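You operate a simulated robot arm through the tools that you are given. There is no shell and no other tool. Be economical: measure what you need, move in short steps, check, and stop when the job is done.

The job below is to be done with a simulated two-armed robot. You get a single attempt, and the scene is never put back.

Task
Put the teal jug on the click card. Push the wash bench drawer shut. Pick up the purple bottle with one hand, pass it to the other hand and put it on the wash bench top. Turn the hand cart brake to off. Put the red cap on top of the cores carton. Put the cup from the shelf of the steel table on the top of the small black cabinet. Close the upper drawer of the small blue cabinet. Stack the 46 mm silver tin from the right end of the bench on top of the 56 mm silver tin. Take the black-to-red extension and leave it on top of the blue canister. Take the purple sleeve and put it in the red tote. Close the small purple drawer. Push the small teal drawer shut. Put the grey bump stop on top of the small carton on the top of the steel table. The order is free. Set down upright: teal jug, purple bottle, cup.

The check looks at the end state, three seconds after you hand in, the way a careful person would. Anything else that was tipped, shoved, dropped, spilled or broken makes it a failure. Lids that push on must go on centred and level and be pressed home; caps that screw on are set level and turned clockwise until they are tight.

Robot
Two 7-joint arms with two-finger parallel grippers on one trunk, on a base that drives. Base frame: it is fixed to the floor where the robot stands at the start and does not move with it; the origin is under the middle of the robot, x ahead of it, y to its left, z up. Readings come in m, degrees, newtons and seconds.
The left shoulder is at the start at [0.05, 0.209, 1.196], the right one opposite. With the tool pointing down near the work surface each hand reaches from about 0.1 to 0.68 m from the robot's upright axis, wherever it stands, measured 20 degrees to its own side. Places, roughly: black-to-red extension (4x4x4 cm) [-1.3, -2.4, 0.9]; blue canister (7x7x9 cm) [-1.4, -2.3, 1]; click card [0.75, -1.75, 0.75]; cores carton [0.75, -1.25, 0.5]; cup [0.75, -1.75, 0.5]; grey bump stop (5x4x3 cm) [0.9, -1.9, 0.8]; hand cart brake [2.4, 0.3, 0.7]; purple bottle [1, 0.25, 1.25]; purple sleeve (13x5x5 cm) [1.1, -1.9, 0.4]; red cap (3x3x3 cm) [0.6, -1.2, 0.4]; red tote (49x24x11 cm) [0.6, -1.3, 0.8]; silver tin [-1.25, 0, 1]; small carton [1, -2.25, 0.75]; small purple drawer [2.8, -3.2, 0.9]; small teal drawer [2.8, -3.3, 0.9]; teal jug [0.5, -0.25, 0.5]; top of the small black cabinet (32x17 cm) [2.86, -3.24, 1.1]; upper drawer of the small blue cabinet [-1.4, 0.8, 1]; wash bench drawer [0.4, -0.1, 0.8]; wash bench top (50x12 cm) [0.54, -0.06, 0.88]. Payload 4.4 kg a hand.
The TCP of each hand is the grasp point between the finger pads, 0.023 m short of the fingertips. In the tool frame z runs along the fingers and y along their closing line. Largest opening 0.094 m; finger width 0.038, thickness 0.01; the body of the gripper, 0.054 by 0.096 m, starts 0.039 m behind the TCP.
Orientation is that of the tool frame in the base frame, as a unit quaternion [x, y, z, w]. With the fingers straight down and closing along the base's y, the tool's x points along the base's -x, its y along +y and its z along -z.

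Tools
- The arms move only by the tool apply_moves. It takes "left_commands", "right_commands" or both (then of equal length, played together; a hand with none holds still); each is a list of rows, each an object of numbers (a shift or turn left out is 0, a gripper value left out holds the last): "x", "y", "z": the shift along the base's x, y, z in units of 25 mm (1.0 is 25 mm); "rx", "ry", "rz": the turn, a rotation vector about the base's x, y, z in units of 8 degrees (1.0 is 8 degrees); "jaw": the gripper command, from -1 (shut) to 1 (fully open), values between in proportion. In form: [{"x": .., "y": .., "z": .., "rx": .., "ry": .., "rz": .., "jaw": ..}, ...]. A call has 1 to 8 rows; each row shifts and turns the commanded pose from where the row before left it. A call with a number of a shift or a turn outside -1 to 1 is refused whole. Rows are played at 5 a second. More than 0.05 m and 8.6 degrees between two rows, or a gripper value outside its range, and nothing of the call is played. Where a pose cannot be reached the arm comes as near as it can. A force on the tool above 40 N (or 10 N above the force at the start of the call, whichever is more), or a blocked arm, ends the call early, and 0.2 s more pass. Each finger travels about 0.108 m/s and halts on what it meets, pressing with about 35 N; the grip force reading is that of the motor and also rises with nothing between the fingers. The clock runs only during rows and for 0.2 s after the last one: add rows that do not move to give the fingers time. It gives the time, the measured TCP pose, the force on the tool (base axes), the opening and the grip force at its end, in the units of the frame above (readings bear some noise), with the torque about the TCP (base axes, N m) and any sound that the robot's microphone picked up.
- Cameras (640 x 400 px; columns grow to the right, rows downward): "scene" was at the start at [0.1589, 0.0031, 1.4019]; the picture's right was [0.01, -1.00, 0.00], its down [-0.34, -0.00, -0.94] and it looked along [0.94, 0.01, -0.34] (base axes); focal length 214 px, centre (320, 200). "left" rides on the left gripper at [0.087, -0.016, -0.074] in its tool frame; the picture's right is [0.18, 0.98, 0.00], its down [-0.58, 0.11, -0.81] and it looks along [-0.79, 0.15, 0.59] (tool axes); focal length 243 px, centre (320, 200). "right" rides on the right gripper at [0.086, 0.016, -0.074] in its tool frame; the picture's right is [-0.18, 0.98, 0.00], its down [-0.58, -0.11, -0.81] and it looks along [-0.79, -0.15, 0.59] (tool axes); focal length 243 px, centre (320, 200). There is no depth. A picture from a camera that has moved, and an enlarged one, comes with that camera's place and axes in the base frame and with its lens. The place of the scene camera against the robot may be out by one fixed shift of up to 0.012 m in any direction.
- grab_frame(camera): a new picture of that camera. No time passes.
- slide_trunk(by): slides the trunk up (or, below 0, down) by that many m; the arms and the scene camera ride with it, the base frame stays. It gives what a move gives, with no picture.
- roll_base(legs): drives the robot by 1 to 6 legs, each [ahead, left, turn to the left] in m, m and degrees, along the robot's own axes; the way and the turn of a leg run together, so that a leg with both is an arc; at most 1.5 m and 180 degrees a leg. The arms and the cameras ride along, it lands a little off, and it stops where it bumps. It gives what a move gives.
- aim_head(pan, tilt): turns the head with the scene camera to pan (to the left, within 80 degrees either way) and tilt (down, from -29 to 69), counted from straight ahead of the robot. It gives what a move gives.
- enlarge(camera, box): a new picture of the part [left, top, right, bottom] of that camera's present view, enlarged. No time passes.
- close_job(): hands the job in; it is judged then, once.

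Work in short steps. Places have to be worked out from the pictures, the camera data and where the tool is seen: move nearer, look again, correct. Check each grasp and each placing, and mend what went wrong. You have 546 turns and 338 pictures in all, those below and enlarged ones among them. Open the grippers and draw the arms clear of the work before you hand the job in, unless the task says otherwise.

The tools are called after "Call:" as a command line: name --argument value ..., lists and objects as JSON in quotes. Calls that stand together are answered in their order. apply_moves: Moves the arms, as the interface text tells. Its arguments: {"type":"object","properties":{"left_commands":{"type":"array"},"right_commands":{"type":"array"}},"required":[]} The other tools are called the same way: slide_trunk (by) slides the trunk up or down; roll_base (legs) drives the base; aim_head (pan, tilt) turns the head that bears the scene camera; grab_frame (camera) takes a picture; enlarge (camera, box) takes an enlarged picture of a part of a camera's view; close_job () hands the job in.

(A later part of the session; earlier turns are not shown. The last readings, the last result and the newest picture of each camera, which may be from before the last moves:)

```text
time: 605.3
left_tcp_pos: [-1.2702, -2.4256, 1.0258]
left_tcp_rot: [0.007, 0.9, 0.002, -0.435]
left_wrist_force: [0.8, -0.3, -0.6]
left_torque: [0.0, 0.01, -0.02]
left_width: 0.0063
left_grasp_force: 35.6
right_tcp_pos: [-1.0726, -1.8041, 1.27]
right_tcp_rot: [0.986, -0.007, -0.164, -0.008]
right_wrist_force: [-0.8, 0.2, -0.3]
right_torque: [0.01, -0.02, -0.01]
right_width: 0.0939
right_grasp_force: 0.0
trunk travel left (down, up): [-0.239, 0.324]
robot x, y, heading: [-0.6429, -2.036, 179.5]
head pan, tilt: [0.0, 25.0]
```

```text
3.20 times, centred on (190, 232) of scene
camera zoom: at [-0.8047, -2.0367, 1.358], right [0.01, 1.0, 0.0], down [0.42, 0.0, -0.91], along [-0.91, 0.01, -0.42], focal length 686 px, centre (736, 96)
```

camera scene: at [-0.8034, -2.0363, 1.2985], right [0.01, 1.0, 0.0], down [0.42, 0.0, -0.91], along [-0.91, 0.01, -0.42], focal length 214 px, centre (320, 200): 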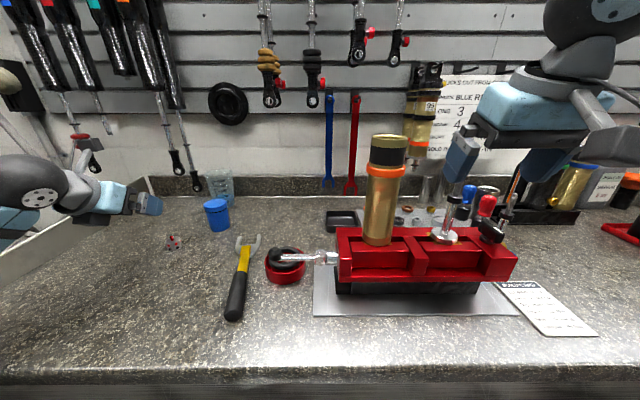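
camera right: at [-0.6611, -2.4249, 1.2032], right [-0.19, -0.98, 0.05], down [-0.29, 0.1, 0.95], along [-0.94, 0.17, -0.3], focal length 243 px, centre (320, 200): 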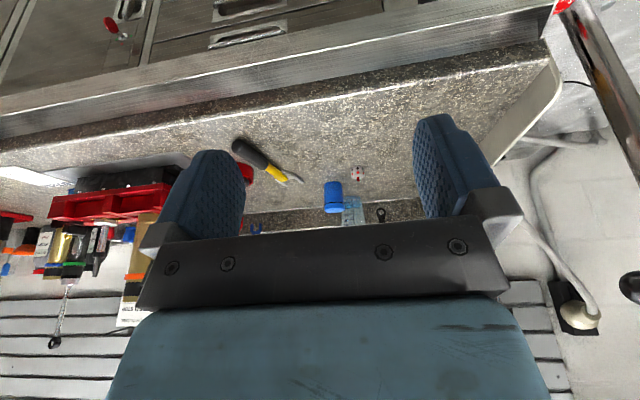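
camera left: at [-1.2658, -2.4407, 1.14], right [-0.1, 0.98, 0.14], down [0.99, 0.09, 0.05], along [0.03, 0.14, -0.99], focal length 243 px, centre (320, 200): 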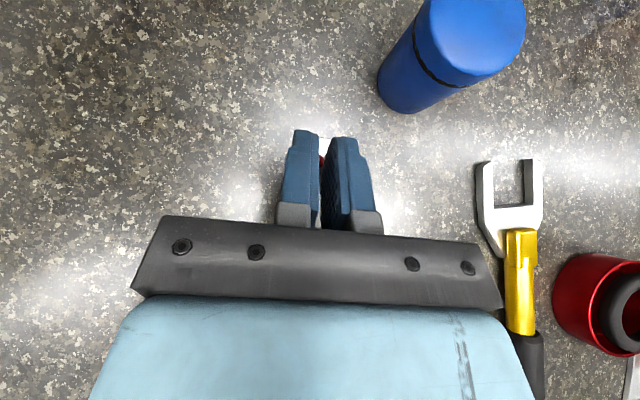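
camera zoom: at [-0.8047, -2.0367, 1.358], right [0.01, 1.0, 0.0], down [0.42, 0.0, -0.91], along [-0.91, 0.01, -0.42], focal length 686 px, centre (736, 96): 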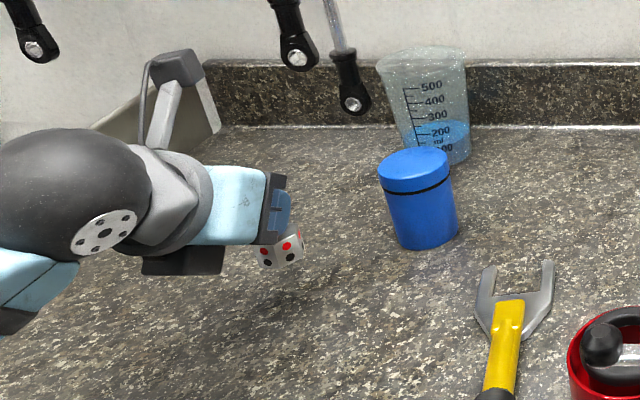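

The extension hangs from its pin, held well. I raise more and move toward the canister, whose top centre is ≈ (−1.37, −2.335, 1.0).

Call:
slide_trunk --by 0.07

Call:
apply_moves --left_commands '[{"x": -0.7, "y": 0.7}, {"x": -0.7, "y": 0.7}, {"x": -0.7, "y": 0.7}, {"y": 0.7}, {"y": 0.6}, {}]'

Call:
grab_frame --camera "left"

Call:
enlarge --camera "scene" --box '[110, 190, 310, 315]'

```text
time: 606.4
left_tcp_pos: [-1.2677, -2.4256, 1.0981]
left_tcp_rot: [0.006, 0.9, 0.001, -0.436]
left_wrist_force: [-0.7, 0.2, -1.0]
left_torque: [0.02, 0.02, -0.01]
left_width: 0.0065
left_grasp_force: 35.4
right_tcp_pos: [-1.0737, -1.8048, 1.3402]
right_tcp_rot: [0.986, -0.006, -0.164, -0.008]
right_wrist_force: [0.0, 0.6, 0.3]
right_torque: [0.04, -0.01, 0.01]
right_width: 0.0938
right_grasp_force: 0.1
trunk travel left (down, up): [-0.309, 0.254]
robot x, y, heading: [-0.6435, -2.0389, 179.8]
head pan, tilt: [0.0, 25.0]
```

```text
time: 607.8
left_tcp_pos: [-1.322, -2.3407, 1.0982]
left_tcp_rot: [0.007, 0.899, 0.001, -0.437]
left_wrist_force: [1.1, 0.3, -0.2]
left_torque: [-0.01, -0.03, -0.02]
left_width: 0.0062
left_grasp_force: 35.0
right_tcp_pos: [-1.0733, -1.8056, 1.3413]
right_tcp_rot: [0.986, -0.007, -0.164, -0.008]
right_wrist_force: [-0.2, 0.8, 0.3]
right_torque: [0.0, 0.01, -0.01]
right_width: 0.0939
right_grasp_force: 0.1
trunk travel left (down, up): [-0.309, 0.254]
robot x, y, heading: [-0.6428, -2.0372, 179.7]
head pan, tilt: [0.0, 25.0]
```

```text
86 pictures are left
camera left: at [-1.3173, -2.3554, 1.2116], right [-0.1, 0.98, 0.14], down [0.99, 0.09, 0.04], along [0.03, 0.14, -0.99], focal length 243 px, centre (320, 200)
```

left: 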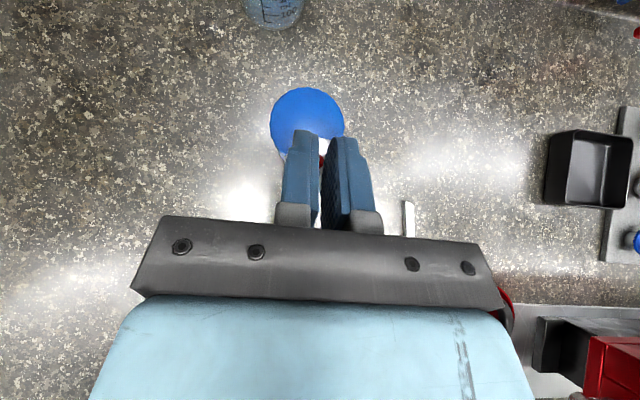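

```text
3.20 times, centred on (210, 252) of scene
camera zoom: at [-0.8035, -2.0367, 1.4285], right [0.01, 1.0, 0.0], down [0.42, 0.0, -0.91], along [-0.91, 0.01, -0.42], focal length 686 px, centre (672, 32)
```

zoom: 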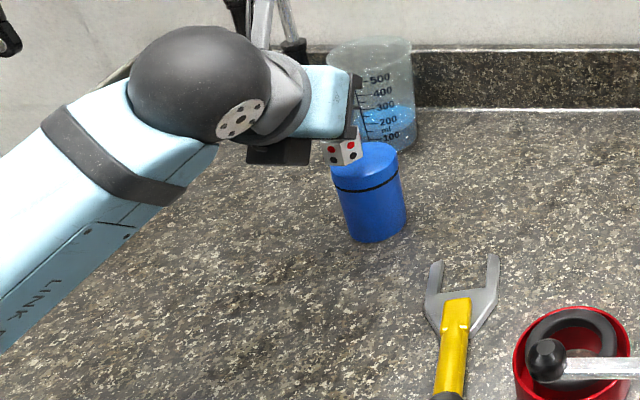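

Canister centre ≈ (−1.377, −2.341). I move 4.6 cm forward, then look.

Call:
apply_moves --left_commands '[{"x": -0.65}, {"x": -0.65}, {"x": -0.54}, {}]'

Call:
grab_frame --camera "left"

Call:
enlarge --camera "scene" --box '[180, 200, 280, 280]'

```text
time: 608.8
left_tcp_pos: [-1.3674, -2.3399, 1.097]
left_tcp_rot: [0.008, 0.9, 0.001, -0.436]
left_wrist_force: [-0.7, -0.3, -0.5]
left_torque: [-0.05, 0.01, -0.02]
left_width: 0.0064
left_grasp_force: 34.9
right_tcp_pos: [-1.0721, -1.8044, 1.3421]
right_tcp_rot: [0.986, -0.006, -0.164, -0.009]
right_wrist_force: [0.2, 0.2, -0.5]
right_torque: [0.0, 0.07, -0.02]
right_width: 0.0943
right_grasp_force: 0.1
trunk travel left (down, up): [-0.309, 0.254]
robot x, y, heading: [-0.6441, -2.0427, 179.8]
head pan, tilt: [0.0, 25.0]
```

```text
84 pictures are left
camera left: at [-1.3633, -2.3558, 1.2126], right [-0.1, 0.99, 0.14], down [0.99, 0.09, 0.04], along [0.03, 0.14, -0.99], focal length 243 px, centre (320, 200)
```

left: 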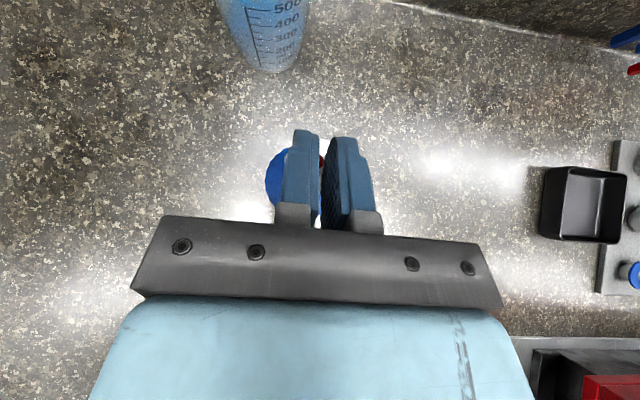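

```text
5.00 times, centred on (230, 240) of scene
camera zoom: at [-0.8034, -2.0365, 1.4285], right [0.01, 1.0, 0.0], down [0.42, 0.0, -0.91], along [-0.91, 0.01, -0.42], focal length 1072 px, centre (770, 0)
```

zoom: 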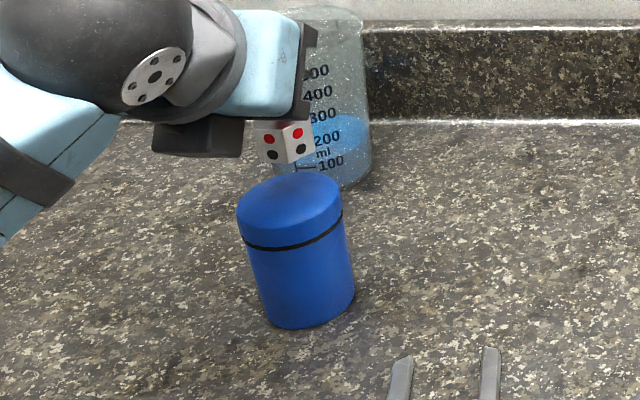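

Aligned over the lid. I lower in small steps to contact.

Call:
apply_moves --left_commands '[{"z": -0.5}, {"z": -0.4}, {}]'

Call:
enlarge --camera "scene" --box '[180, 200, 280, 280]'

```text
time: 609.6
left_tcp_pos: [-1.3681, -2.3393, 1.0758]
left_tcp_rot: [0.007, 0.9, 0.001, -0.435]
left_wrist_force: [0.8, -0.1, -0.4]
left_torque: [0.01, 0.01, -0.04]
left_width: 0.0065
left_grasp_force: 34.8
right_tcp_pos: [-1.0729, -1.8046, 1.341]
right_tcp_rot: [0.986, -0.007, -0.164, -0.008]
right_wrist_force: [-0.3, 0.1, 0.7]
right_torque: [-0.04, 0.0, -0.01]
right_width: 0.0941
right_grasp_force: 0.0
trunk travel left (down, up): [-0.309, 0.254]
robot x, y, heading: [-0.6439, -2.0446, 179.7]
head pan, tilt: [0.0, 25.0]
```

```text
5.00 times, centred on (230, 240) of scene
camera zoom: at [-0.8035, -2.0363, 1.4284], right [0.01, 1.0, 0.0], down [0.42, 0.0, -0.91], along [-0.91, 0.01, -0.42], focal length 1072 px, centre (770, 0)
```

zoom: 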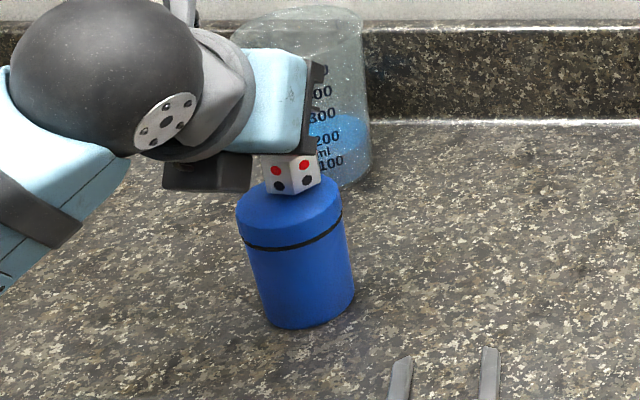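

Call:
apply_moves --left_commands '[{"z": -0.25}, {}]'

Call:
apply_moves --left_commands '[{"z": -0.2}, {}]'

Call:
apply_moves --left_commands '[{"z": -0.15}, {}]'

Call:
enlarge --camera "scene" --box '[180, 200, 280, 280]'

```text
time: 610.2
left_tcp_pos: [-1.3673, -2.3411, 1.0695]
left_tcp_rot: [0.007, 0.899, 0.001, -0.438]
left_wrist_force: [-1.2, -0.4, 2.9]
left_torque: [0.02, 0.09, 0.0]
left_width: 0.0068
left_grasp_force: 34.7
right_tcp_pos: [-1.0713, -1.8045, 1.3422]
right_tcp_rot: [0.986, -0.006, -0.164, -0.008]
right_wrist_force: [0.1, 0.5, 0.0]
right_torque: [0.03, 0.04, -0.01]
right_width: 0.0943
right_grasp_force: 0.0
trunk travel left (down, up): [-0.309, 0.254]
robot x, y, heading: [-0.6419, -2.0407, 179.9]
head pan, tilt: [0.0, 25.0]
```

```text
time: 610.8
left_tcp_pos: [-1.3677, -2.3401, 1.0695]
left_tcp_rot: [0.007, 0.898, 0.0, -0.44]
left_wrist_force: [-8.1, -2.9, 23.0]
left_torque: [-0.05, 1.06, 0.09]
left_width: 0.0064
left_grasp_force: 34.7
right_tcp_pos: [-1.0711, -1.8053, 1.341]
right_tcp_rot: [0.986, -0.006, -0.165, -0.007]
right_wrist_force: [-0.5, -0.6, 0.0]
right_torque: [0.01, 0.02, -0.02]
right_width: 0.094
right_grasp_force: 0.2
trunk travel left (down, up): [-0.309, 0.254]
robot x, y, heading: [-0.6428, -2.0365, 179.8]
head pan, tilt: [0.0, 25.0]
```

```text
time: 611.3
left_tcp_pos: [-1.3669, -2.3398, 1.0691]
left_tcp_rot: [0.007, 0.896, 0.002, -0.443]
left_wrist_force: [3.0, 1.3, 12.9]
left_torque: [0.13, -0.25, 0.01]
left_width: 0.0066
left_grasp_force: 35.3
right_tcp_pos: [-1.0726, -1.8055, 1.3403]
right_tcp_rot: [0.986, -0.007, -0.165, -0.009]
right_wrist_force: [-0.7, 0.5, 0.1]
right_torque: [-0.05, -0.01, 0.02]
right_width: 0.094
right_grasp_force: 0.0
trunk travel left (down, up): [-0.309, 0.254]
robot x, y, heading: [-0.6431, -2.0373, 179.9]
head pan, tilt: [0.0, 25.0]
stopped in row 2 (left hand): the force on the tool passed its limit at 42 N (the readings are from after the stop); the commanded pose is now the measured one
```

```text
5.00 times, centred on (230, 240) of scene
camera zoom: at [-0.8027, -2.0361, 1.4282], right [0.01, 1.0, 0.0], down [0.42, 0.0, -0.91], along [-0.91, 0.01, -0.42], focal length 1072 px, centre (770, 0)
```

zoom: 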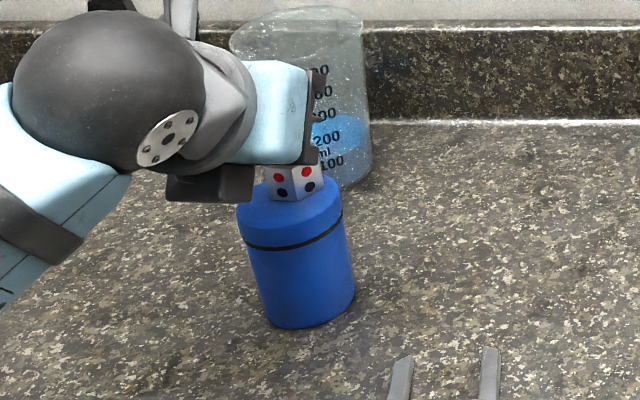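

Contact. I ease up 2 mm, open and rise.

Call:
apply_moves --left_commands '[{"z": 0.08}, {"jaw": -0.5}, {"jaw": 0}, {"jaw": 0.3}, {}]'

Call:
slide_trunk --by 0.1

Call:
enlarge --camera "scene" --box '[180, 220, 280, 300]'

Call:
grab_frame --camera "left"

```text
time: 612.5
left_tcp_pos: [-1.3693, -2.3409, 1.0659]
left_tcp_rot: [0.007, 0.898, 0.002, -0.441]
left_wrist_force: [-0.8, -0.7, 0.2]
left_torque: [0.01, 0.01, -0.02]
left_width: 0.061
left_grasp_force: 0.0
right_tcp_pos: [-1.0717, -1.8046, 1.3409]
right_tcp_rot: [0.986, -0.007, -0.164, -0.008]
right_wrist_force: [-0.1, -0.2, -0.5]
right_torque: [-0.02, -0.01, 0.02]
right_width: 0.094
right_grasp_force: 0.1
trunk travel left (down, up): [-0.309, 0.254]
robot x, y, heading: [-0.6419, -2.041, 179.6]
head pan, tilt: [0.0, 25.0]
```

```text
time: 613.8
left_tcp_pos: [-1.3668, -2.341, 1.1676]
left_tcp_rot: [0.007, 0.898, 0.002, -0.441]
left_wrist_force: [0.4, -0.4, -0.6]
left_torque: [-0.03, -0.02, -0.03]
left_width: 0.0611
left_grasp_force: 0.0
right_tcp_pos: [-1.0735, -1.8046, 1.4404]
right_tcp_rot: [0.986, -0.006, -0.165, -0.009]
right_wrist_force: [0.2, 0.4, 0.1]
right_torque: [-0.01, 0.01, 0.0]
right_width: 0.094
right_grasp_force: 0.1
trunk travel left (down, up): [-0.409, 0.154]
robot x, y, heading: [-0.6433, -2.0328, 179.6]
head pan, tilt: [0.0, 25.0]
```

```text
5.00 times, centred on (230, 260) of scene
camera zoom: at [-0.8039, -2.0364, 1.5284], right [0.01, 1.0, 0.0], down [0.42, 0.0, -0.91], along [-0.91, 0.01, -0.42], focal length 1072 px, centre (770, -100)
```

zoom: 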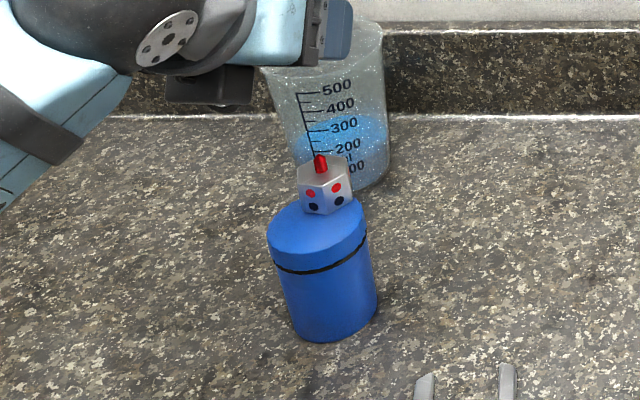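

```text
79 pictures are left
camera left: at [-1.3629, -2.3569, 1.2816], right [-0.1, 0.98, 0.14], down [0.99, 0.1, 0.03], along [0.02, 0.15, -0.99], focal length 243 px, centre (320, 200)
```

left: 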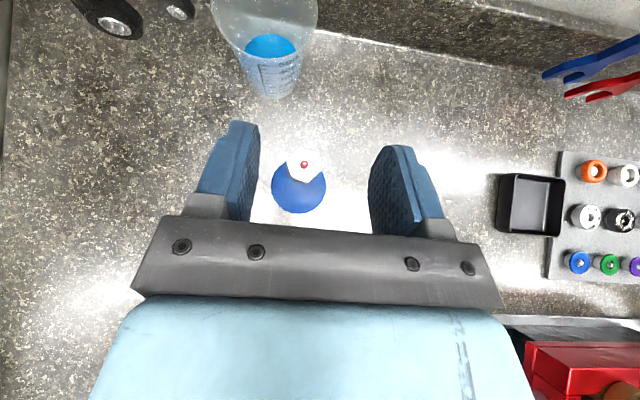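

The extension sits about 2 cm behind the lid's centre, so I re-grip it by the body and re-centre it.

Call:
apply_moves --left_commands '[{"x": -0.8, "jaw": 0.7}, {}]'

Call:
slide_trunk --by -0.1

Call:
apply_moves --left_commands '[{"z": -0.5}, {}]'

Call:
grab_frame --camera "left"

```text
time: 614.4
left_tcp_pos: [-1.389, -2.3413, 1.1667]
left_tcp_rot: [0.006, 0.898, 0.001, -0.44]
left_wrist_force: [0.5, -0.7, 0.4]
left_torque: [0.02, -0.04, 0.0]
left_width: 0.08
left_grasp_force: 0.1
right_tcp_pos: [-1.071, -1.8061, 1.4425]
right_tcp_rot: [0.986, -0.007, -0.165, -0.008]
right_wrist_force: [-0.2, -0.2, -0.4]
right_torque: [0.01, -0.01, 0.02]
right_width: 0.0941
right_grasp_force: 0.0
trunk travel left (down, up): [-0.409, 0.154]
robot x, y, heading: [-0.6443, -2.0411, 179.6]
head pan, tilt: [0.0, 25.0]
```

```text
time: 615.7
left_tcp_pos: [-1.3868, -2.341, 1.0673]
left_tcp_rot: [0.007, 0.898, 0.002, -0.441]
left_wrist_force: [-0.6, -0.6, 0.4]
left_torque: [-0.01, -0.01, -0.02]
left_width: 0.0799
left_grasp_force: 0.1
right_tcp_pos: [-1.0727, -1.8048, 1.3419]
right_tcp_rot: [0.986, -0.006, -0.164, -0.008]
right_wrist_force: [-0.1, 0.0, -1.1]
right_torque: [-0.02, 0.03, 0.03]
right_width: 0.0942
right_grasp_force: 0.1
trunk travel left (down, up): [-0.309, 0.254]
robot x, y, heading: [-0.6424, -2.0354, 179.7]
head pan, tilt: [0.0, 25.0]
```

```text
time: 616.3
left_tcp_pos: [-1.3884, -2.3416, 1.0552]
left_tcp_rot: [0.006, 0.898, 0.001, -0.44]
left_wrist_force: [0.1, -0.5, -0.7]
left_torque: [0.02, -0.05, 0.0]
left_width: 0.0802
left_grasp_force: 0.1
right_tcp_pos: [-1.0722, -1.8055, 1.3417]
right_tcp_rot: [0.986, -0.007, -0.165, -0.009]
right_wrist_force: [0.4, 0.1, 0.2]
right_torque: [-0.01, -0.01, -0.02]
right_width: 0.0941
right_grasp_force: 0.1
trunk travel left (down, up): [-0.309, 0.254]
robot x, y, heading: [-0.6472, -2.0437, 179.6]
head pan, tilt: [0.0, 25.0]
```

```text
78 pictures are left
camera left: at [-1.383, -2.3569, 1.1694], right [-0.1, 0.98, 0.14], down [0.99, 0.1, 0.03], along [0.02, 0.14, -0.99], focal length 243 px, centre (320, 200)
```

left: 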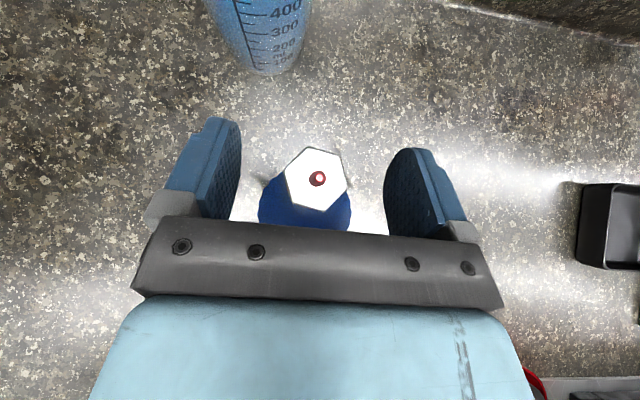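

Call:
apply_moves --left_commands '[{"jaw": 0.2}, {"jaw": -1}, {"jaw": -1}, {"jaw": -1}, {}]'

Call:
apply_moves --left_commands '[{"z": 0.5}, {"x": 0.45}, {"x": 0.45}, {}]'

Call:
grab_frame --camera "left"

Call:
enlarge --camera "scene" --box '[180, 200, 280, 280]'

```text
time: 617.5
left_tcp_pos: [-1.3883, -2.3416, 1.0556]
left_tcp_rot: [0.007, 0.898, 0.003, -0.441]
left_wrist_force: [0.3, 0.4, -0.2]
left_torque: [0.02, -0.01, 0.02]
left_width: 0.0352
left_grasp_force: 34.8
right_tcp_pos: [-1.0732, -1.8055, 1.3417]
right_tcp_rot: [0.986, -0.007, -0.164, -0.009]
right_wrist_force: [0.6, -0.5, -0.7]
right_torque: [-0.01, -0.01, -0.02]
right_width: 0.094
right_grasp_force: 0.1
trunk travel left (down, up): [-0.309, 0.254]
robot x, y, heading: [-0.6434, -2.0377, 179.5]
head pan, tilt: [0.0, 25.0]
```

```text
time: 618.5
left_tcp_pos: [-1.3658, -2.3404, 1.0668]
left_tcp_rot: [0.006, 0.898, 0.001, -0.441]
left_wrist_force: [0.1, 0.0, 0.4]
left_torque: [0.0, 0.01, 0.01]
left_width: 0.0351
left_grasp_force: 34.6
right_tcp_pos: [-1.0726, -1.8046, 1.3396]
right_tcp_rot: [0.986, -0.007, -0.164, -0.009]
right_wrist_force: [0.1, -0.1, 0.4]
right_torque: [0.02, 0.0, 0.01]
right_width: 0.094
right_grasp_force: 0.1
trunk travel left (down, up): [-0.309, 0.254]
robot x, y, heading: [-0.6404, -2.0367, 179.6]
head pan, tilt: [0.0, 25.0]
```

```text
77 pictures are left
camera left: at [-1.3607, -2.357, 1.1816], right [-0.1, 0.98, 0.14], down [0.99, 0.1, 0.03], along [0.02, 0.15, -0.99], focal length 243 px, centre (320, 200)
```

left: 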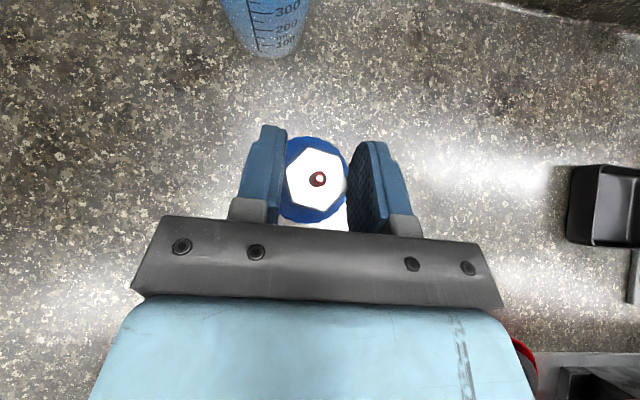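

```text
5.00 times, centred on (230, 240) of scene
camera zoom: at [-0.8039, -2.0363, 1.4284], right [0.01, 1.0, 0.0], down [0.42, 0.0, -0.91], along [-0.91, 0.01, -0.42], focal length 1072 px, centre (770, 0)
```

zoom: 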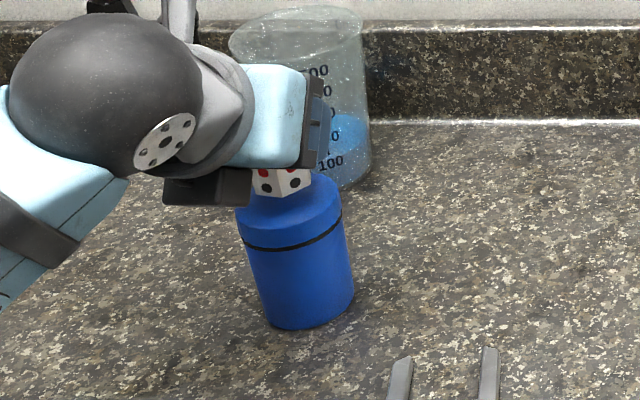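

Centred now. I lower 1.2 cm and release.

Call:
apply_moves --left_commands '[{"z": -0.42}, {}, {"jaw": 0}, {"jaw": 0.6}, {}]'

Call:
slide_trunk --by 0.12

Call:
grab_frame --camera "left"

```text
time: 619.7
left_tcp_pos: [-1.3663, -2.3407, 1.0565]
left_tcp_rot: [0.006, 0.897, 0.002, -0.441]
left_wrist_force: [0.1, 0.7, -0.2]
left_torque: [-0.02, 0.02, 0.0]
left_width: 0.0752
left_grasp_force: 0.1
right_tcp_pos: [-1.0716, -1.8051, 1.3411]
right_tcp_rot: [0.986, -0.007, -0.164, -0.009]
right_wrist_force: [0.3, 0.9, 0.8]
right_torque: [-0.04, -0.01, 0.01]
right_width: 0.094
right_grasp_force: 0.0
trunk travel left (down, up): [-0.309, 0.254]
robot x, y, heading: [-0.6416, -2.0387, 179.5]
head pan, tilt: [0.0, 25.0]
```

```text
time: 621.2
left_tcp_pos: [-1.3659, -2.3412, 1.1764]
left_tcp_rot: [0.007, 0.898, 0.002, -0.441]
left_wrist_force: [0.4, 0.3, 0.2]
left_torque: [0.0, 0.02, -0.01]
left_width: 0.0755
left_grasp_force: 0.0
right_tcp_pos: [-1.0727, -1.8051, 1.4613]
right_tcp_rot: [0.986, -0.007, -0.164, -0.009]
right_wrist_force: [0.1, -0.7, 0.5]
right_torque: [0.03, -0.02, -0.02]
right_width: 0.0939
right_grasp_force: 0.1
trunk travel left (down, up): [-0.429, 0.134]
robot x, y, heading: [-0.6464, -2.0402, 179.7]
head pan, tilt: [0.0, 25.0]
```

```text
75 pictures are left
camera left: at [-1.3608, -2.3567, 1.2908], right [-0.1, 0.98, 0.14], down [0.99, 0.1, 0.03], along [0.02, 0.15, -0.99], focal length 243 px, centre (320, 200)
```

left: 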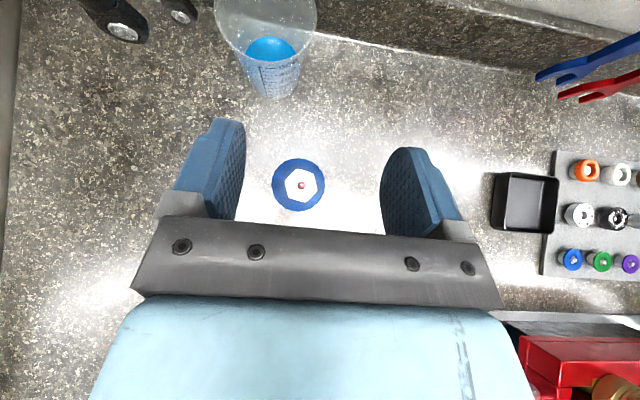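

The extension sits centred on the canister. Last: the hand cart brake near (2.4, 0.3, 0.7), behind the half wall. I back off and travel round the steel table to that aisle.

Call:
roll_base --legs '[[-0.72, 0, 0], [0, 1.05, 0], [-1.5, 0, 0], [-0.3, 0, 0], [0, 0, -90]]'

Call:
aim_head --pan 0 --tilt 20

Call:
grab_frame --camera "scene"

```text
time: 646.8
left_tcp_pos: [1.5545, -2.39, 1.1779]
left_tcp_rot: [0.635, 0.634, 0.311, -0.312]
left_wrist_force: [-0.3, 0.8, 0.8]
left_torque: [0.01, -0.02, 0.0]
left_width: 0.0748
left_grasp_force: 0.1
right_tcp_pos: [2.0933, -2.6756, 1.4597]
right_tcp_rot: [0.699, -0.696, -0.111, -0.121]
right_wrist_force: [-0.1, -0.4, 0.0]
right_torque: [0.03, -0.02, 0.01]
right_width: 0.0939
right_grasp_force: 0.1
trunk travel left (down, up): [-0.429, 0.134]
robot x, y, heading: [1.8666, -3.1109, 90.5]
head pan, tilt: [0.0, 25.0]
```

```text
time: 647.4
left_tcp_pos: [1.5532, -2.3909, 1.1768]
left_tcp_rot: [0.635, 0.634, 0.311, -0.312]
left_wrist_force: [-0.4, 0.4, 0.6]
left_torque: [0.01, 0.03, -0.02]
left_width: 0.0752
left_grasp_force: 0.1
right_tcp_pos: [2.0933, -2.6754, 1.4613]
right_tcp_rot: [0.698, -0.697, -0.111, -0.122]
right_wrist_force: [-0.8, 0.1, 0.9]
right_torque: [-0.02, -0.02, 0.01]
right_width: 0.0937
right_grasp_force: 0.1
trunk travel left (down, up): [-0.429, 0.134]
robot x, y, heading: [1.8661, -3.1077, 90.6]
head pan, tilt: [0.0, 20.0]
```

```text
74 pictures are left
camera scene: at [1.8636, -2.9468, 1.5565], right [1.0, 0.01, 0.0], down [0.0, -0.34, -0.94], along [-0.01, 0.94, -0.34], focal length 214 px, centre (320, 200)
```

scene: 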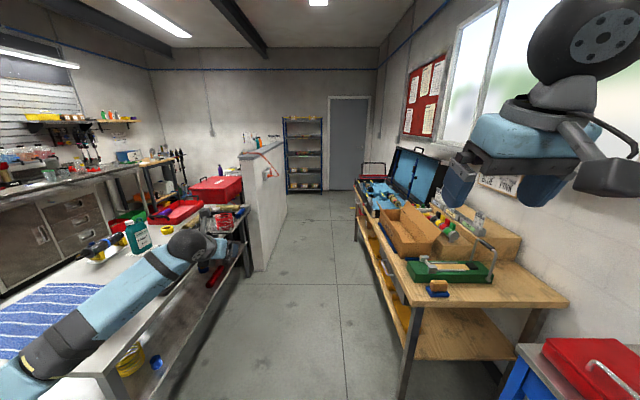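

The aisle is clear; the red hand cart stands past the wooden bench. I raise and tuck the left arm so it clears the half wall, then drive on.

Call:
slide_trunk --by 0.13

Call:
apply_moves --left_commands '[{"x": 1, "z": 1}, {"x": 1, "z": 1}, {"x": 1, "z": 1}, {"x": 1, "z": 1}, {"x": 1, "z": 1}, {"x": 1, "z": 1}, {"z": 1}, {"z": 1}]'

Call:
roll_base --legs '[[1.3, 0.0, -0.5]]'

Call:
aim_head --pan -5 --tilt 35

Call:
grab_frame --camera "scene"

```text
time: 649.0
left_tcp_pos: [1.554, -2.3898, 1.3067]
left_tcp_rot: [0.635, 0.634, 0.311, -0.313]
left_wrist_force: [-0.4, 0.8, 0.8]
left_torque: [-0.01, 0.02, -0.03]
left_width: 0.0751
left_grasp_force: 0.0
right_tcp_pos: [2.095, -2.6754, 1.5901]
right_tcp_rot: [0.699, -0.696, -0.111, -0.121]
right_wrist_force: [0.5, 0.0, 0.1]
right_torque: [-0.01, 0.01, 0.0]
right_width: 0.0942
right_grasp_force: 0.1
trunk travel left (down, up): [-0.559, 0.004]
robot x, y, heading: [1.8655, -3.11, 90.6]
head pan, tilt: [0.0, 20.0]
```

```text
time: 650.8
left_tcp_pos: [1.702, -2.3899, 1.508]
left_tcp_rot: [0.634, 0.635, 0.311, -0.313]
left_wrist_force: [-0.6, 0.0, -0.5]
left_torque: [-0.01, 0.03, 0.03]
left_width: 0.0754
left_grasp_force: 0.1
right_tcp_pos: [2.0938, -2.6754, 1.5911]
right_tcp_rot: [0.698, -0.697, -0.112, -0.121]
right_wrist_force: [-0.4, -0.3, 0.0]
right_torque: [0.0, 0.01, -0.01]
right_width: 0.0939
right_grasp_force: 0.1
trunk travel left (down, up): [-0.559, 0.004]
robot x, y, heading: [1.8637, -3.1078, 90.5]
head pan, tilt: [0.0, 20.0]
```

```text
time: 657.3
left_tcp_pos: [1.7018, -1.0859, 1.507]
left_tcp_rot: [0.637, 0.632, 0.312, -0.312]
left_wrist_force: [-0.5, 0.1, 0.9]
left_torque: [-0.02, -0.04, 0.02]
left_width: 0.0751
left_grasp_force: 0.0
right_tcp_pos: [2.0892, -1.3756, 1.592]
right_tcp_rot: [-0.696, 0.699, 0.111, 0.122]
right_wrist_force: [0.0, 0.0, 0.0]
right_torque: [-0.04, -0.03, 0.0]
right_width: 0.0941
right_grasp_force: 0.0
trunk travel left (down, up): [-0.559, 0.004]
robot x, y, heading: [1.8635, -1.8061, 90.1]
head pan, tilt: [0.0, 20.0]
```

```text
time: 658.1
left_tcp_pos: [1.7015, -1.0858, 1.5065]
left_tcp_rot: [0.637, 0.632, 0.312, -0.312]
left_wrist_force: [-0.3, -0.3, -0.6]
left_torque: [0.01, -0.01, -0.04]
left_width: 0.0753
left_grasp_force: 0.0
right_tcp_pos: [2.0904, -1.3738, 1.5897]
right_tcp_rot: [-0.696, 0.699, 0.11, 0.122]
right_wrist_force: [-0.1, -1.0, -0.7]
right_torque: [0.01, 0.01, -0.03]
right_width: 0.0937
right_grasp_force: 0.0
trunk travel left (down, up): [-0.559, 0.004]
robot x, y, heading: [1.8587, -1.8057, 90.3]
head pan, tilt: [-5.0, 35.0]
```

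```text
73 pictures are left
camera scene: at [1.8653, -1.6493, 1.6627], right [1.0, -0.09, 0.0], down [-0.05, -0.57, -0.82], along [0.07, 0.82, -0.57], focal length 214 px, centre (320, 200)
```

scene: 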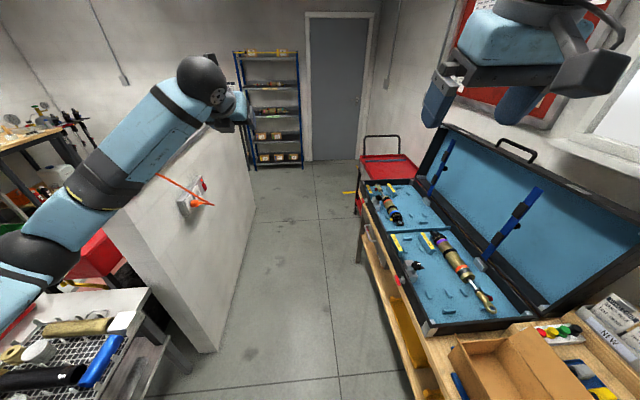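

Call:
enlarge --camera "scene" --box '[335, 125, 435, 215]'

```text
4.44 times, centred on (385, 170) of scene
camera zoom: at [1.8653, -1.6493, 1.6627], right [1.0, -0.09, 0.0], down [-0.05, -0.57, -0.82], along [0.07, 0.82, -0.57], focal length 953 px, centre (31, 333)
```

zoom: 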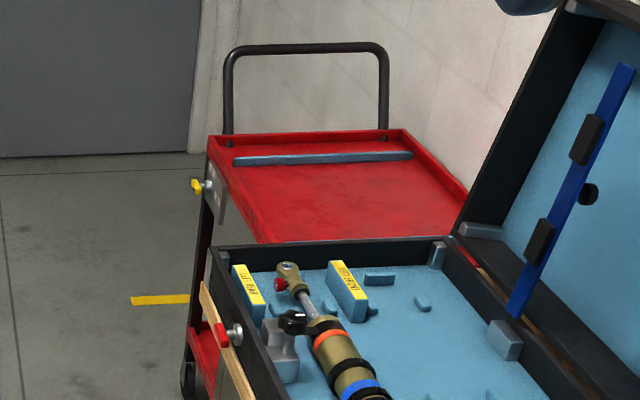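

The brake is a yellow lever on a plate on the cart's aisle side. I drive closer and look at it.

Call:
roll_base --legs '[[1.4, 0.05, 0]]'

Call:
aim_head --pan -40 --tilt 40

Call:
grab_frame --camera "scene"

```text
time: 665.1
left_tcp_pos: [1.6508, 0.3216, 1.5067]
left_tcp_rot: [0.636, 0.633, 0.312, -0.313]
left_wrist_force: [0.4, -1.0, -0.4]
left_torque: [-0.03, 0.01, 0.0]
left_width: 0.0752
left_grasp_force: 0.0
right_tcp_pos: [2.038, 0.0326, 1.591]
right_tcp_rot: [-0.695, 0.699, 0.111, 0.122]
right_wrist_force: [1.4, -0.1, -0.5]
right_torque: [0.02, -0.01, -0.02]
right_width: 0.0939
right_grasp_force: 0.1
trunk travel left (down, up): [-0.559, 0.004]
robot x, y, heading: [1.804, -0.3966, 90.0]
head pan, tilt: [-5.0, 35.0]
```

```text
time: 666.1
left_tcp_pos: [1.6505, 0.3231, 1.5069]
left_tcp_rot: [0.637, 0.632, 0.312, -0.312]
left_wrist_force: [-0.7, -0.5, -0.7]
left_torque: [-0.02, -0.01, 0.01]
left_width: 0.0752
left_grasp_force: 0.0
right_tcp_pos: [2.0394, 0.0331, 1.5911]
right_tcp_rot: [-0.695, 0.7, 0.111, 0.122]
right_wrist_force: [-0.5, 0.2, -0.7]
right_torque: [0.01, 0.01, -0.01]
right_width: 0.0939
right_grasp_force: 0.0
trunk travel left (down, up): [-0.559, 0.004]
robot x, y, heading: [1.8072, -0.397, 90.0]
head pan, tilt: [-40.0, 40.0]
```

```text
71 pictures are left
camera scene: at [1.8606, -0.2639, 1.6551], right [0.77, -0.64, 0.0], down [-0.41, -0.49, -0.77], along [0.49, 0.59, -0.64], focal length 214 px, centre (320, 200)
```

scene: 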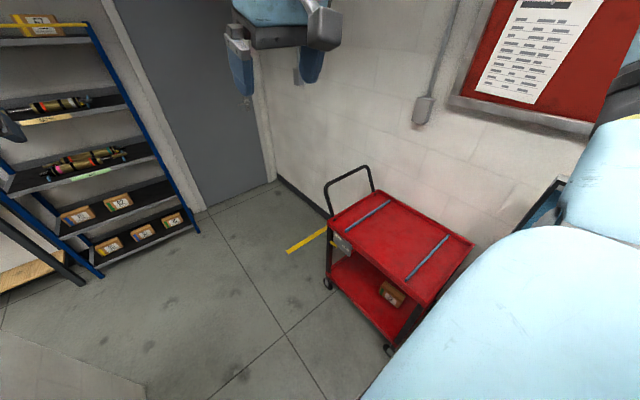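

Call:
enlarge --camera "scene" --box '[310, 210, 390, 270]'

```text
6.67 times, centred on (350, 240) of scene
camera zoom: at [1.8606, -0.2639, 1.6551], right [0.77, -0.64, 0.0], down [-0.41, -0.49, -0.77], along [0.49, 0.59, -0.64], focal length 1430 px, centre (120, -67)
```

zoom: 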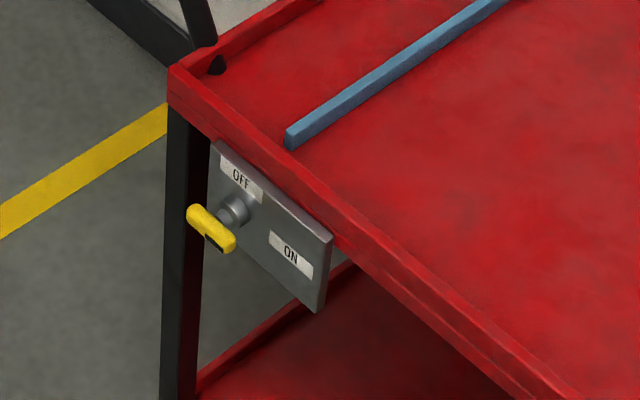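

The brake handle's marked end points to ON (sideways) and OFF is at the top, so it needs a 90° counter-clockwise turn seen from the front. I move opposite it and face it.

Call:
roll_base --legs '[[0.55, 0, 0], [0, 0, -90]]'

Call:
aim_head --pan 0 --tilt 45

Call:
grab_frame --camera "scene"

```text
time: 673.1
left_tcp_pos: [2.527, 0.3107, 1.5072]
left_tcp_rot: [0.897, -0.004, 0.441, 0.0]
left_wrist_force: [0.8, 0.3, 1.0]
left_torque: [0.03, -0.01, -0.02]
left_width: 0.075
left_grasp_force: 0.3
right_tcp_pos: [2.2389, -0.0768, 1.5908]
right_tcp_rot: [0.003, 0.986, -0.008, 0.164]
right_wrist_force: [0.0, 0.0, 0.2]
right_torque: [-0.01, -0.02, 0.01]
right_width: 0.0941
right_grasp_force: 0.0
trunk travel left (down, up): [-0.559, 0.004]
robot x, y, heading: [1.8056, 0.1532, 0.1]
head pan, tilt: [-40.0, 40.0]
```

```text
time: 674.2
left_tcp_pos: [2.5285, 0.3111, 1.5066]
left_tcp_rot: [0.898, -0.003, 0.441, -0.001]
left_wrist_force: [0.2, -0.2, -0.5]
left_torque: [0.03, -0.04, 0.02]
left_width: 0.0754
left_grasp_force: 0.2
right_tcp_pos: [2.2401, -0.0768, 1.5902]
right_tcp_rot: [0.003, 0.986, -0.009, 0.164]
right_wrist_force: [0.6, 0.3, 1.0]
right_torque: [-0.01, 0.01, -0.01]
right_width: 0.0941
right_grasp_force: 0.2
trunk travel left (down, up): [-0.559, 0.004]
robot x, y, heading: [1.8071, 0.1531, 0.2]
head pan, tilt: [0.0, 45.0]
```

```text
69 pictures are left
camera scene: at [1.9545, 0.1547, 1.6479], right [0.0, -1.0, 0.0], down [-0.71, 0.0, -0.71], along [0.71, 0.0, -0.71], focal length 214 px, centre (320, 200)
```

scene: 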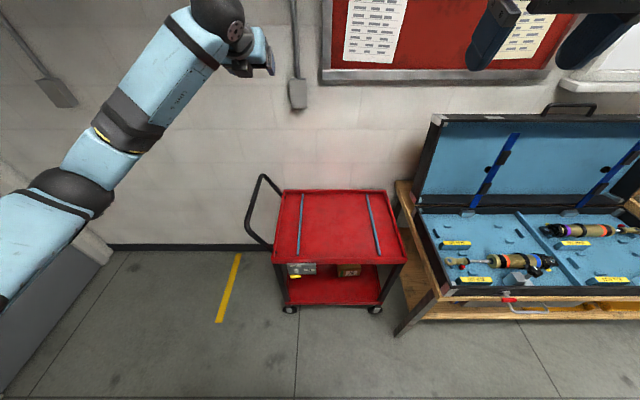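

Call:
enlarge --camera "scene" --box '[260, 240, 350, 310]'

```text
5.71 times, centred on (305, 275) of scene
camera zoom: at [1.9545, 0.1547, 1.6479], right [0.0, -1.0, 0.0], down [-0.71, 0.0, -0.71], along [0.71, 0.0, -0.71], focal length 1226 px, centre (406, -229)
```

zoom: 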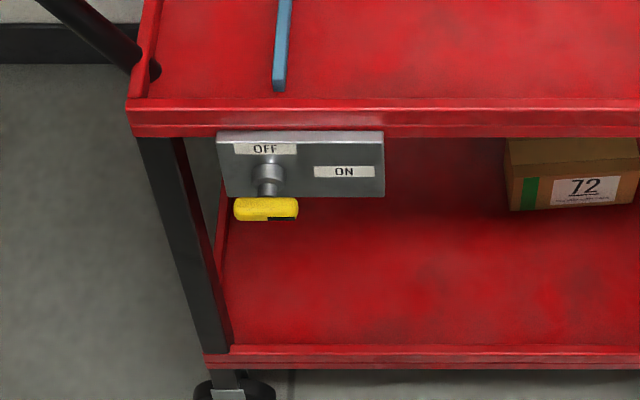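

Brake bar centre (2.399, 0.267, 0.709), pivot along x. I'll use the left hand: point it level, roll +90° so it closes vertically, grip the bar, then roll −90° (counter-clockwise). First I retract and level it.

Call:
apply_moves --left_commands '[{"x": -1, "ry": -0.6}, {"x": -1, "ry": -0.6}, {"x": -1, "ry": -0.6}, {"x": -1, "ry": -0.6}, {"x": -1, "ry": -0.6}, {"x": -1, "ry": -0.6}, {"x": -1, "ry": -0.6}, {"x": -1, "ry": -0.6}]' --right_commands '[{"x": -1}, {"x": -1}, {"x": -1}, {"x": -1}, {"x": -1}, {}, {}, {}]'

Call:
apply_moves --left_commands '[{"rx": 1}, {"rx": 1}, {"rx": 1}, {"rx": 1}, {"rx": 1}, {"rx": 1}, {"rx": 1}, {"rx": 1}]'

Call:
apply_moves --left_commands '[{"rx": 1}, {"rx": 1}, {"rx": 1}, {"rx": 0.25, "jaw": 0.2}, {}]'

Call:
slide_trunk --by -0.4

Call:
slide_trunk --by -0.14

Call:
grab_frame --camera "scene"

```text
time: 676.0
left_tcp_pos: [2.3257, 0.3075, 1.5076]
left_tcp_rot: [0.703, -0.004, 0.711, -0.002]
left_wrist_force: [-0.5, -0.7, 0.5]
left_torque: [0.0, 0.02, 0.0]
left_width: 0.0751
left_grasp_force: 0.1
right_tcp_pos: [2.1124, -0.0821, 1.5898]
right_tcp_rot: [0.003, 0.986, -0.006, 0.164]
right_wrist_force: [-0.4, 0.1, 0.2]
right_torque: [0.03, -0.04, -0.03]
right_width: 0.0939
right_grasp_force: 0.1
trunk travel left (down, up): [-0.559, 0.004]
robot x, y, heading: [1.8055, 0.1533, -0.1]
head pan, tilt: [0.0, 45.0]
```

```text
time: 677.8
left_tcp_pos: [2.3287, 0.3107, 1.5074]
left_tcp_rot: [0.595, -0.38, 0.601, -0.375]
left_wrist_force: [0.4, 1.4, -0.7]
left_torque: [0.04, 0.0, 0.02]
left_width: 0.0751
left_grasp_force: 0.0
right_tcp_pos: [2.114, -0.0769, 1.59]
right_tcp_rot: [0.003, 0.986, -0.009, 0.164]
right_wrist_force: [-0.7, -0.5, -0.1]
right_torque: [0.0, 0.01, -0.02]
right_width: 0.0938
right_grasp_force: 0.1
trunk travel left (down, up): [-0.559, 0.004]
robot x, y, heading: [1.8087, 0.1557, -0.0]
head pan, tilt: [0.0, 45.0]
```

```text
time: 679.0
left_tcp_pos: [2.328, 0.3116, 1.5074]
left_tcp_rot: [-0.497, 0.506, -0.5, 0.497]
left_wrist_force: [-0.9, 0.4, 0.1]
left_torque: [-0.01, 0.0, -0.02]
left_width: 0.0563
left_grasp_force: 0.0
right_tcp_pos: [2.1141, -0.0772, 1.5908]
right_tcp_rot: [0.003, 0.987, -0.008, 0.163]
right_wrist_force: [-0.2, 0.2, -0.3]
right_torque: [0.02, 0.01, -0.06]
right_width: 0.0939
right_grasp_force: 0.1
trunk travel left (down, up): [-0.559, 0.004]
robot x, y, heading: [1.8056, 0.1486, -0.1]
head pan, tilt: [0.0, 45.0]
```

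```text
time: 682.8
left_tcp_pos: [2.3276, 0.3095, 1.1068]
left_tcp_rot: [-0.496, 0.506, -0.501, 0.497]
left_wrist_force: [0.0, 0.1, -0.7]
left_torque: [-0.01, 0.01, -0.01]
left_width: 0.0563
left_grasp_force: 0.1
right_tcp_pos: [2.1141, -0.0781, 1.1904]
right_tcp_rot: [0.003, 0.986, -0.009, 0.164]
right_wrist_force: [0.2, -0.4, 0.1]
right_torque: [-0.04, 0.0, 0.0]
right_width: 0.0942
right_grasp_force: 0.1
trunk travel left (down, up): [-0.159, 0.404]
robot x, y, heading: [1.808, 0.154, 0.0]
head pan, tilt: [0.0, 45.0]
```

```text
time: 684.5
left_tcp_pos: [2.3288, 0.3109, 0.9671]
left_tcp_rot: [-0.496, 0.505, -0.501, 0.498]
left_wrist_force: [-0.1, -0.5, -1.4]
left_torque: [-0.02, -0.01, 0.0]
left_width: 0.0565
left_grasp_force: 0.0
right_tcp_pos: [2.1139, -0.0779, 1.0507]
right_tcp_rot: [0.003, 0.986, -0.008, 0.166]
right_wrist_force: [0.3, 0.3, -0.7]
right_torque: [0.01, 0.03, 0.02]
right_width: 0.0939
right_grasp_force: 0.0
trunk travel left (down, up): [-0.019, 0.544]
robot x, y, heading: [1.8072, 0.1554, -0.1]
head pan, tilt: [0.0, 45.0]
```

```text
67 pictures are left
camera scene: at [1.9543, 0.1547, 1.1079], right [0.0, -1.0, 0.0], down [-0.71, 0.0, -0.71], along [0.71, 0.0, -0.71], focal length 214 px, centre (320, 200)
```

scene: 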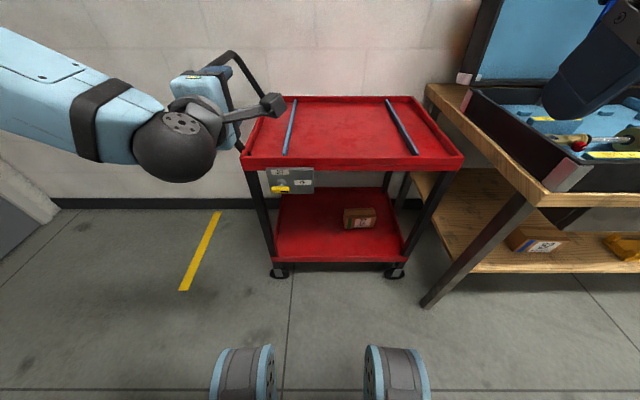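

Bar refined to (2.402, 0.267, 0.705). I lower the left hand to that height in front of it.

Call:
apply_moves --left_commands '[{"z": -1, "y": -0.25, "x": -0.5}, {"z": -1, "y": -0.25}, {"z": -1, "y": -0.25}, {"z": -1, "y": -0.25}, {"z": -1, "y": -0.25}, {"z": -1, "y": -0.25}, {"z": -1, "y": -0.25}, {"z": -1}]'

Call:
apply_moves --left_commands '[{"z": -1}, {"z": -1}, {"z": -0.5}, {}]'

Call:
grab_frame --camera "scene"

Call:
grab_frame --camera "left"

```text
time: 686.3
left_tcp_pos: [2.3081, 0.2489, 0.778]
left_tcp_rot: [-0.497, 0.506, -0.499, 0.498]
left_wrist_force: [0.1, -0.8, -0.5]
left_torque: [0.0, 0.02, 0.0]
left_width: 0.0562
left_grasp_force: 0.0
left hand out of reach, approached as far as the arm can: row 6, 7, 8
right_tcp_pos: [2.1147, -0.0774, 1.0499]
right_tcp_rot: [0.003, 0.986, -0.008, 0.165]
right_wrist_force: [0.0, 0.3, 1.0]
right_torque: [0.0, -0.02, 0.0]
right_width: 0.0938
right_grasp_force: 0.1
trunk travel left (down, up): [-0.019, 0.544]
robot x, y, heading: [1.8052, 0.1552, 0.2]
head pan, tilt: [0.0, 45.0]
```

```text
time: 687.3
left_tcp_pos: [2.3002, 0.2229, 0.7298]
left_tcp_rot: [-0.497, 0.505, -0.499, 0.499]
left_wrist_force: [-0.2, -0.8, 1.2]
left_torque: [-0.02, -0.03, 0.05]
left_width: 0.0566
left_grasp_force: 0.0
left hand out of reach, approached as far as the arm can: row 1, 2, 3
right_tcp_pos: [2.1149, -0.0777, 1.0509]
right_tcp_rot: [0.004, 0.986, -0.009, 0.164]
right_wrist_force: [-0.4, -1.1, -0.5]
right_torque: [0.02, 0.01, -0.02]
right_width: 0.0939
right_grasp_force: 0.1
trunk travel left (down, up): [-0.019, 0.544]
robot x, y, heading: [1.8076, 0.1508, 0.2]
head pan, tilt: [0.0, 45.0]
```

```text
66 pictures are left
camera scene: at [1.9544, 0.1547, 1.1079], right [0.0, -1.0, 0.0], down [-0.71, 0.0, -0.71], along [0.71, 0.0, -0.71], focal length 214 px, centre (320, 200)
```

scene: 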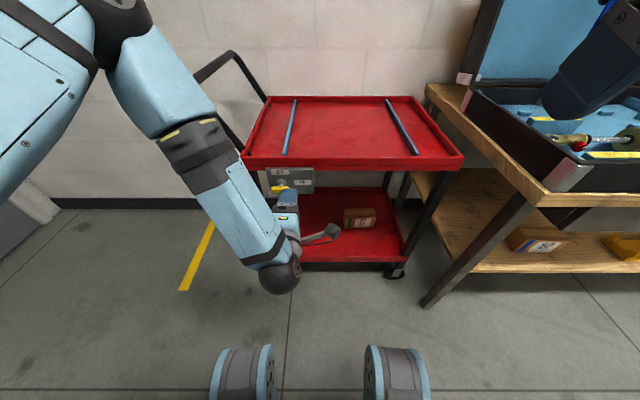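

```text
65 pictures are left
camera left: at [2.2247, 0.138, 0.7457], right [-0.01, -0.18, -0.98], down [-0.8, 0.59, -0.1], along [0.6, 0.79, -0.15], focal length 243 px, centre (320, 200)
```

left: 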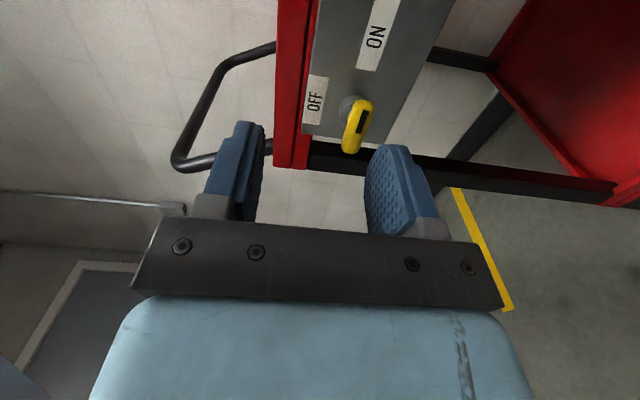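

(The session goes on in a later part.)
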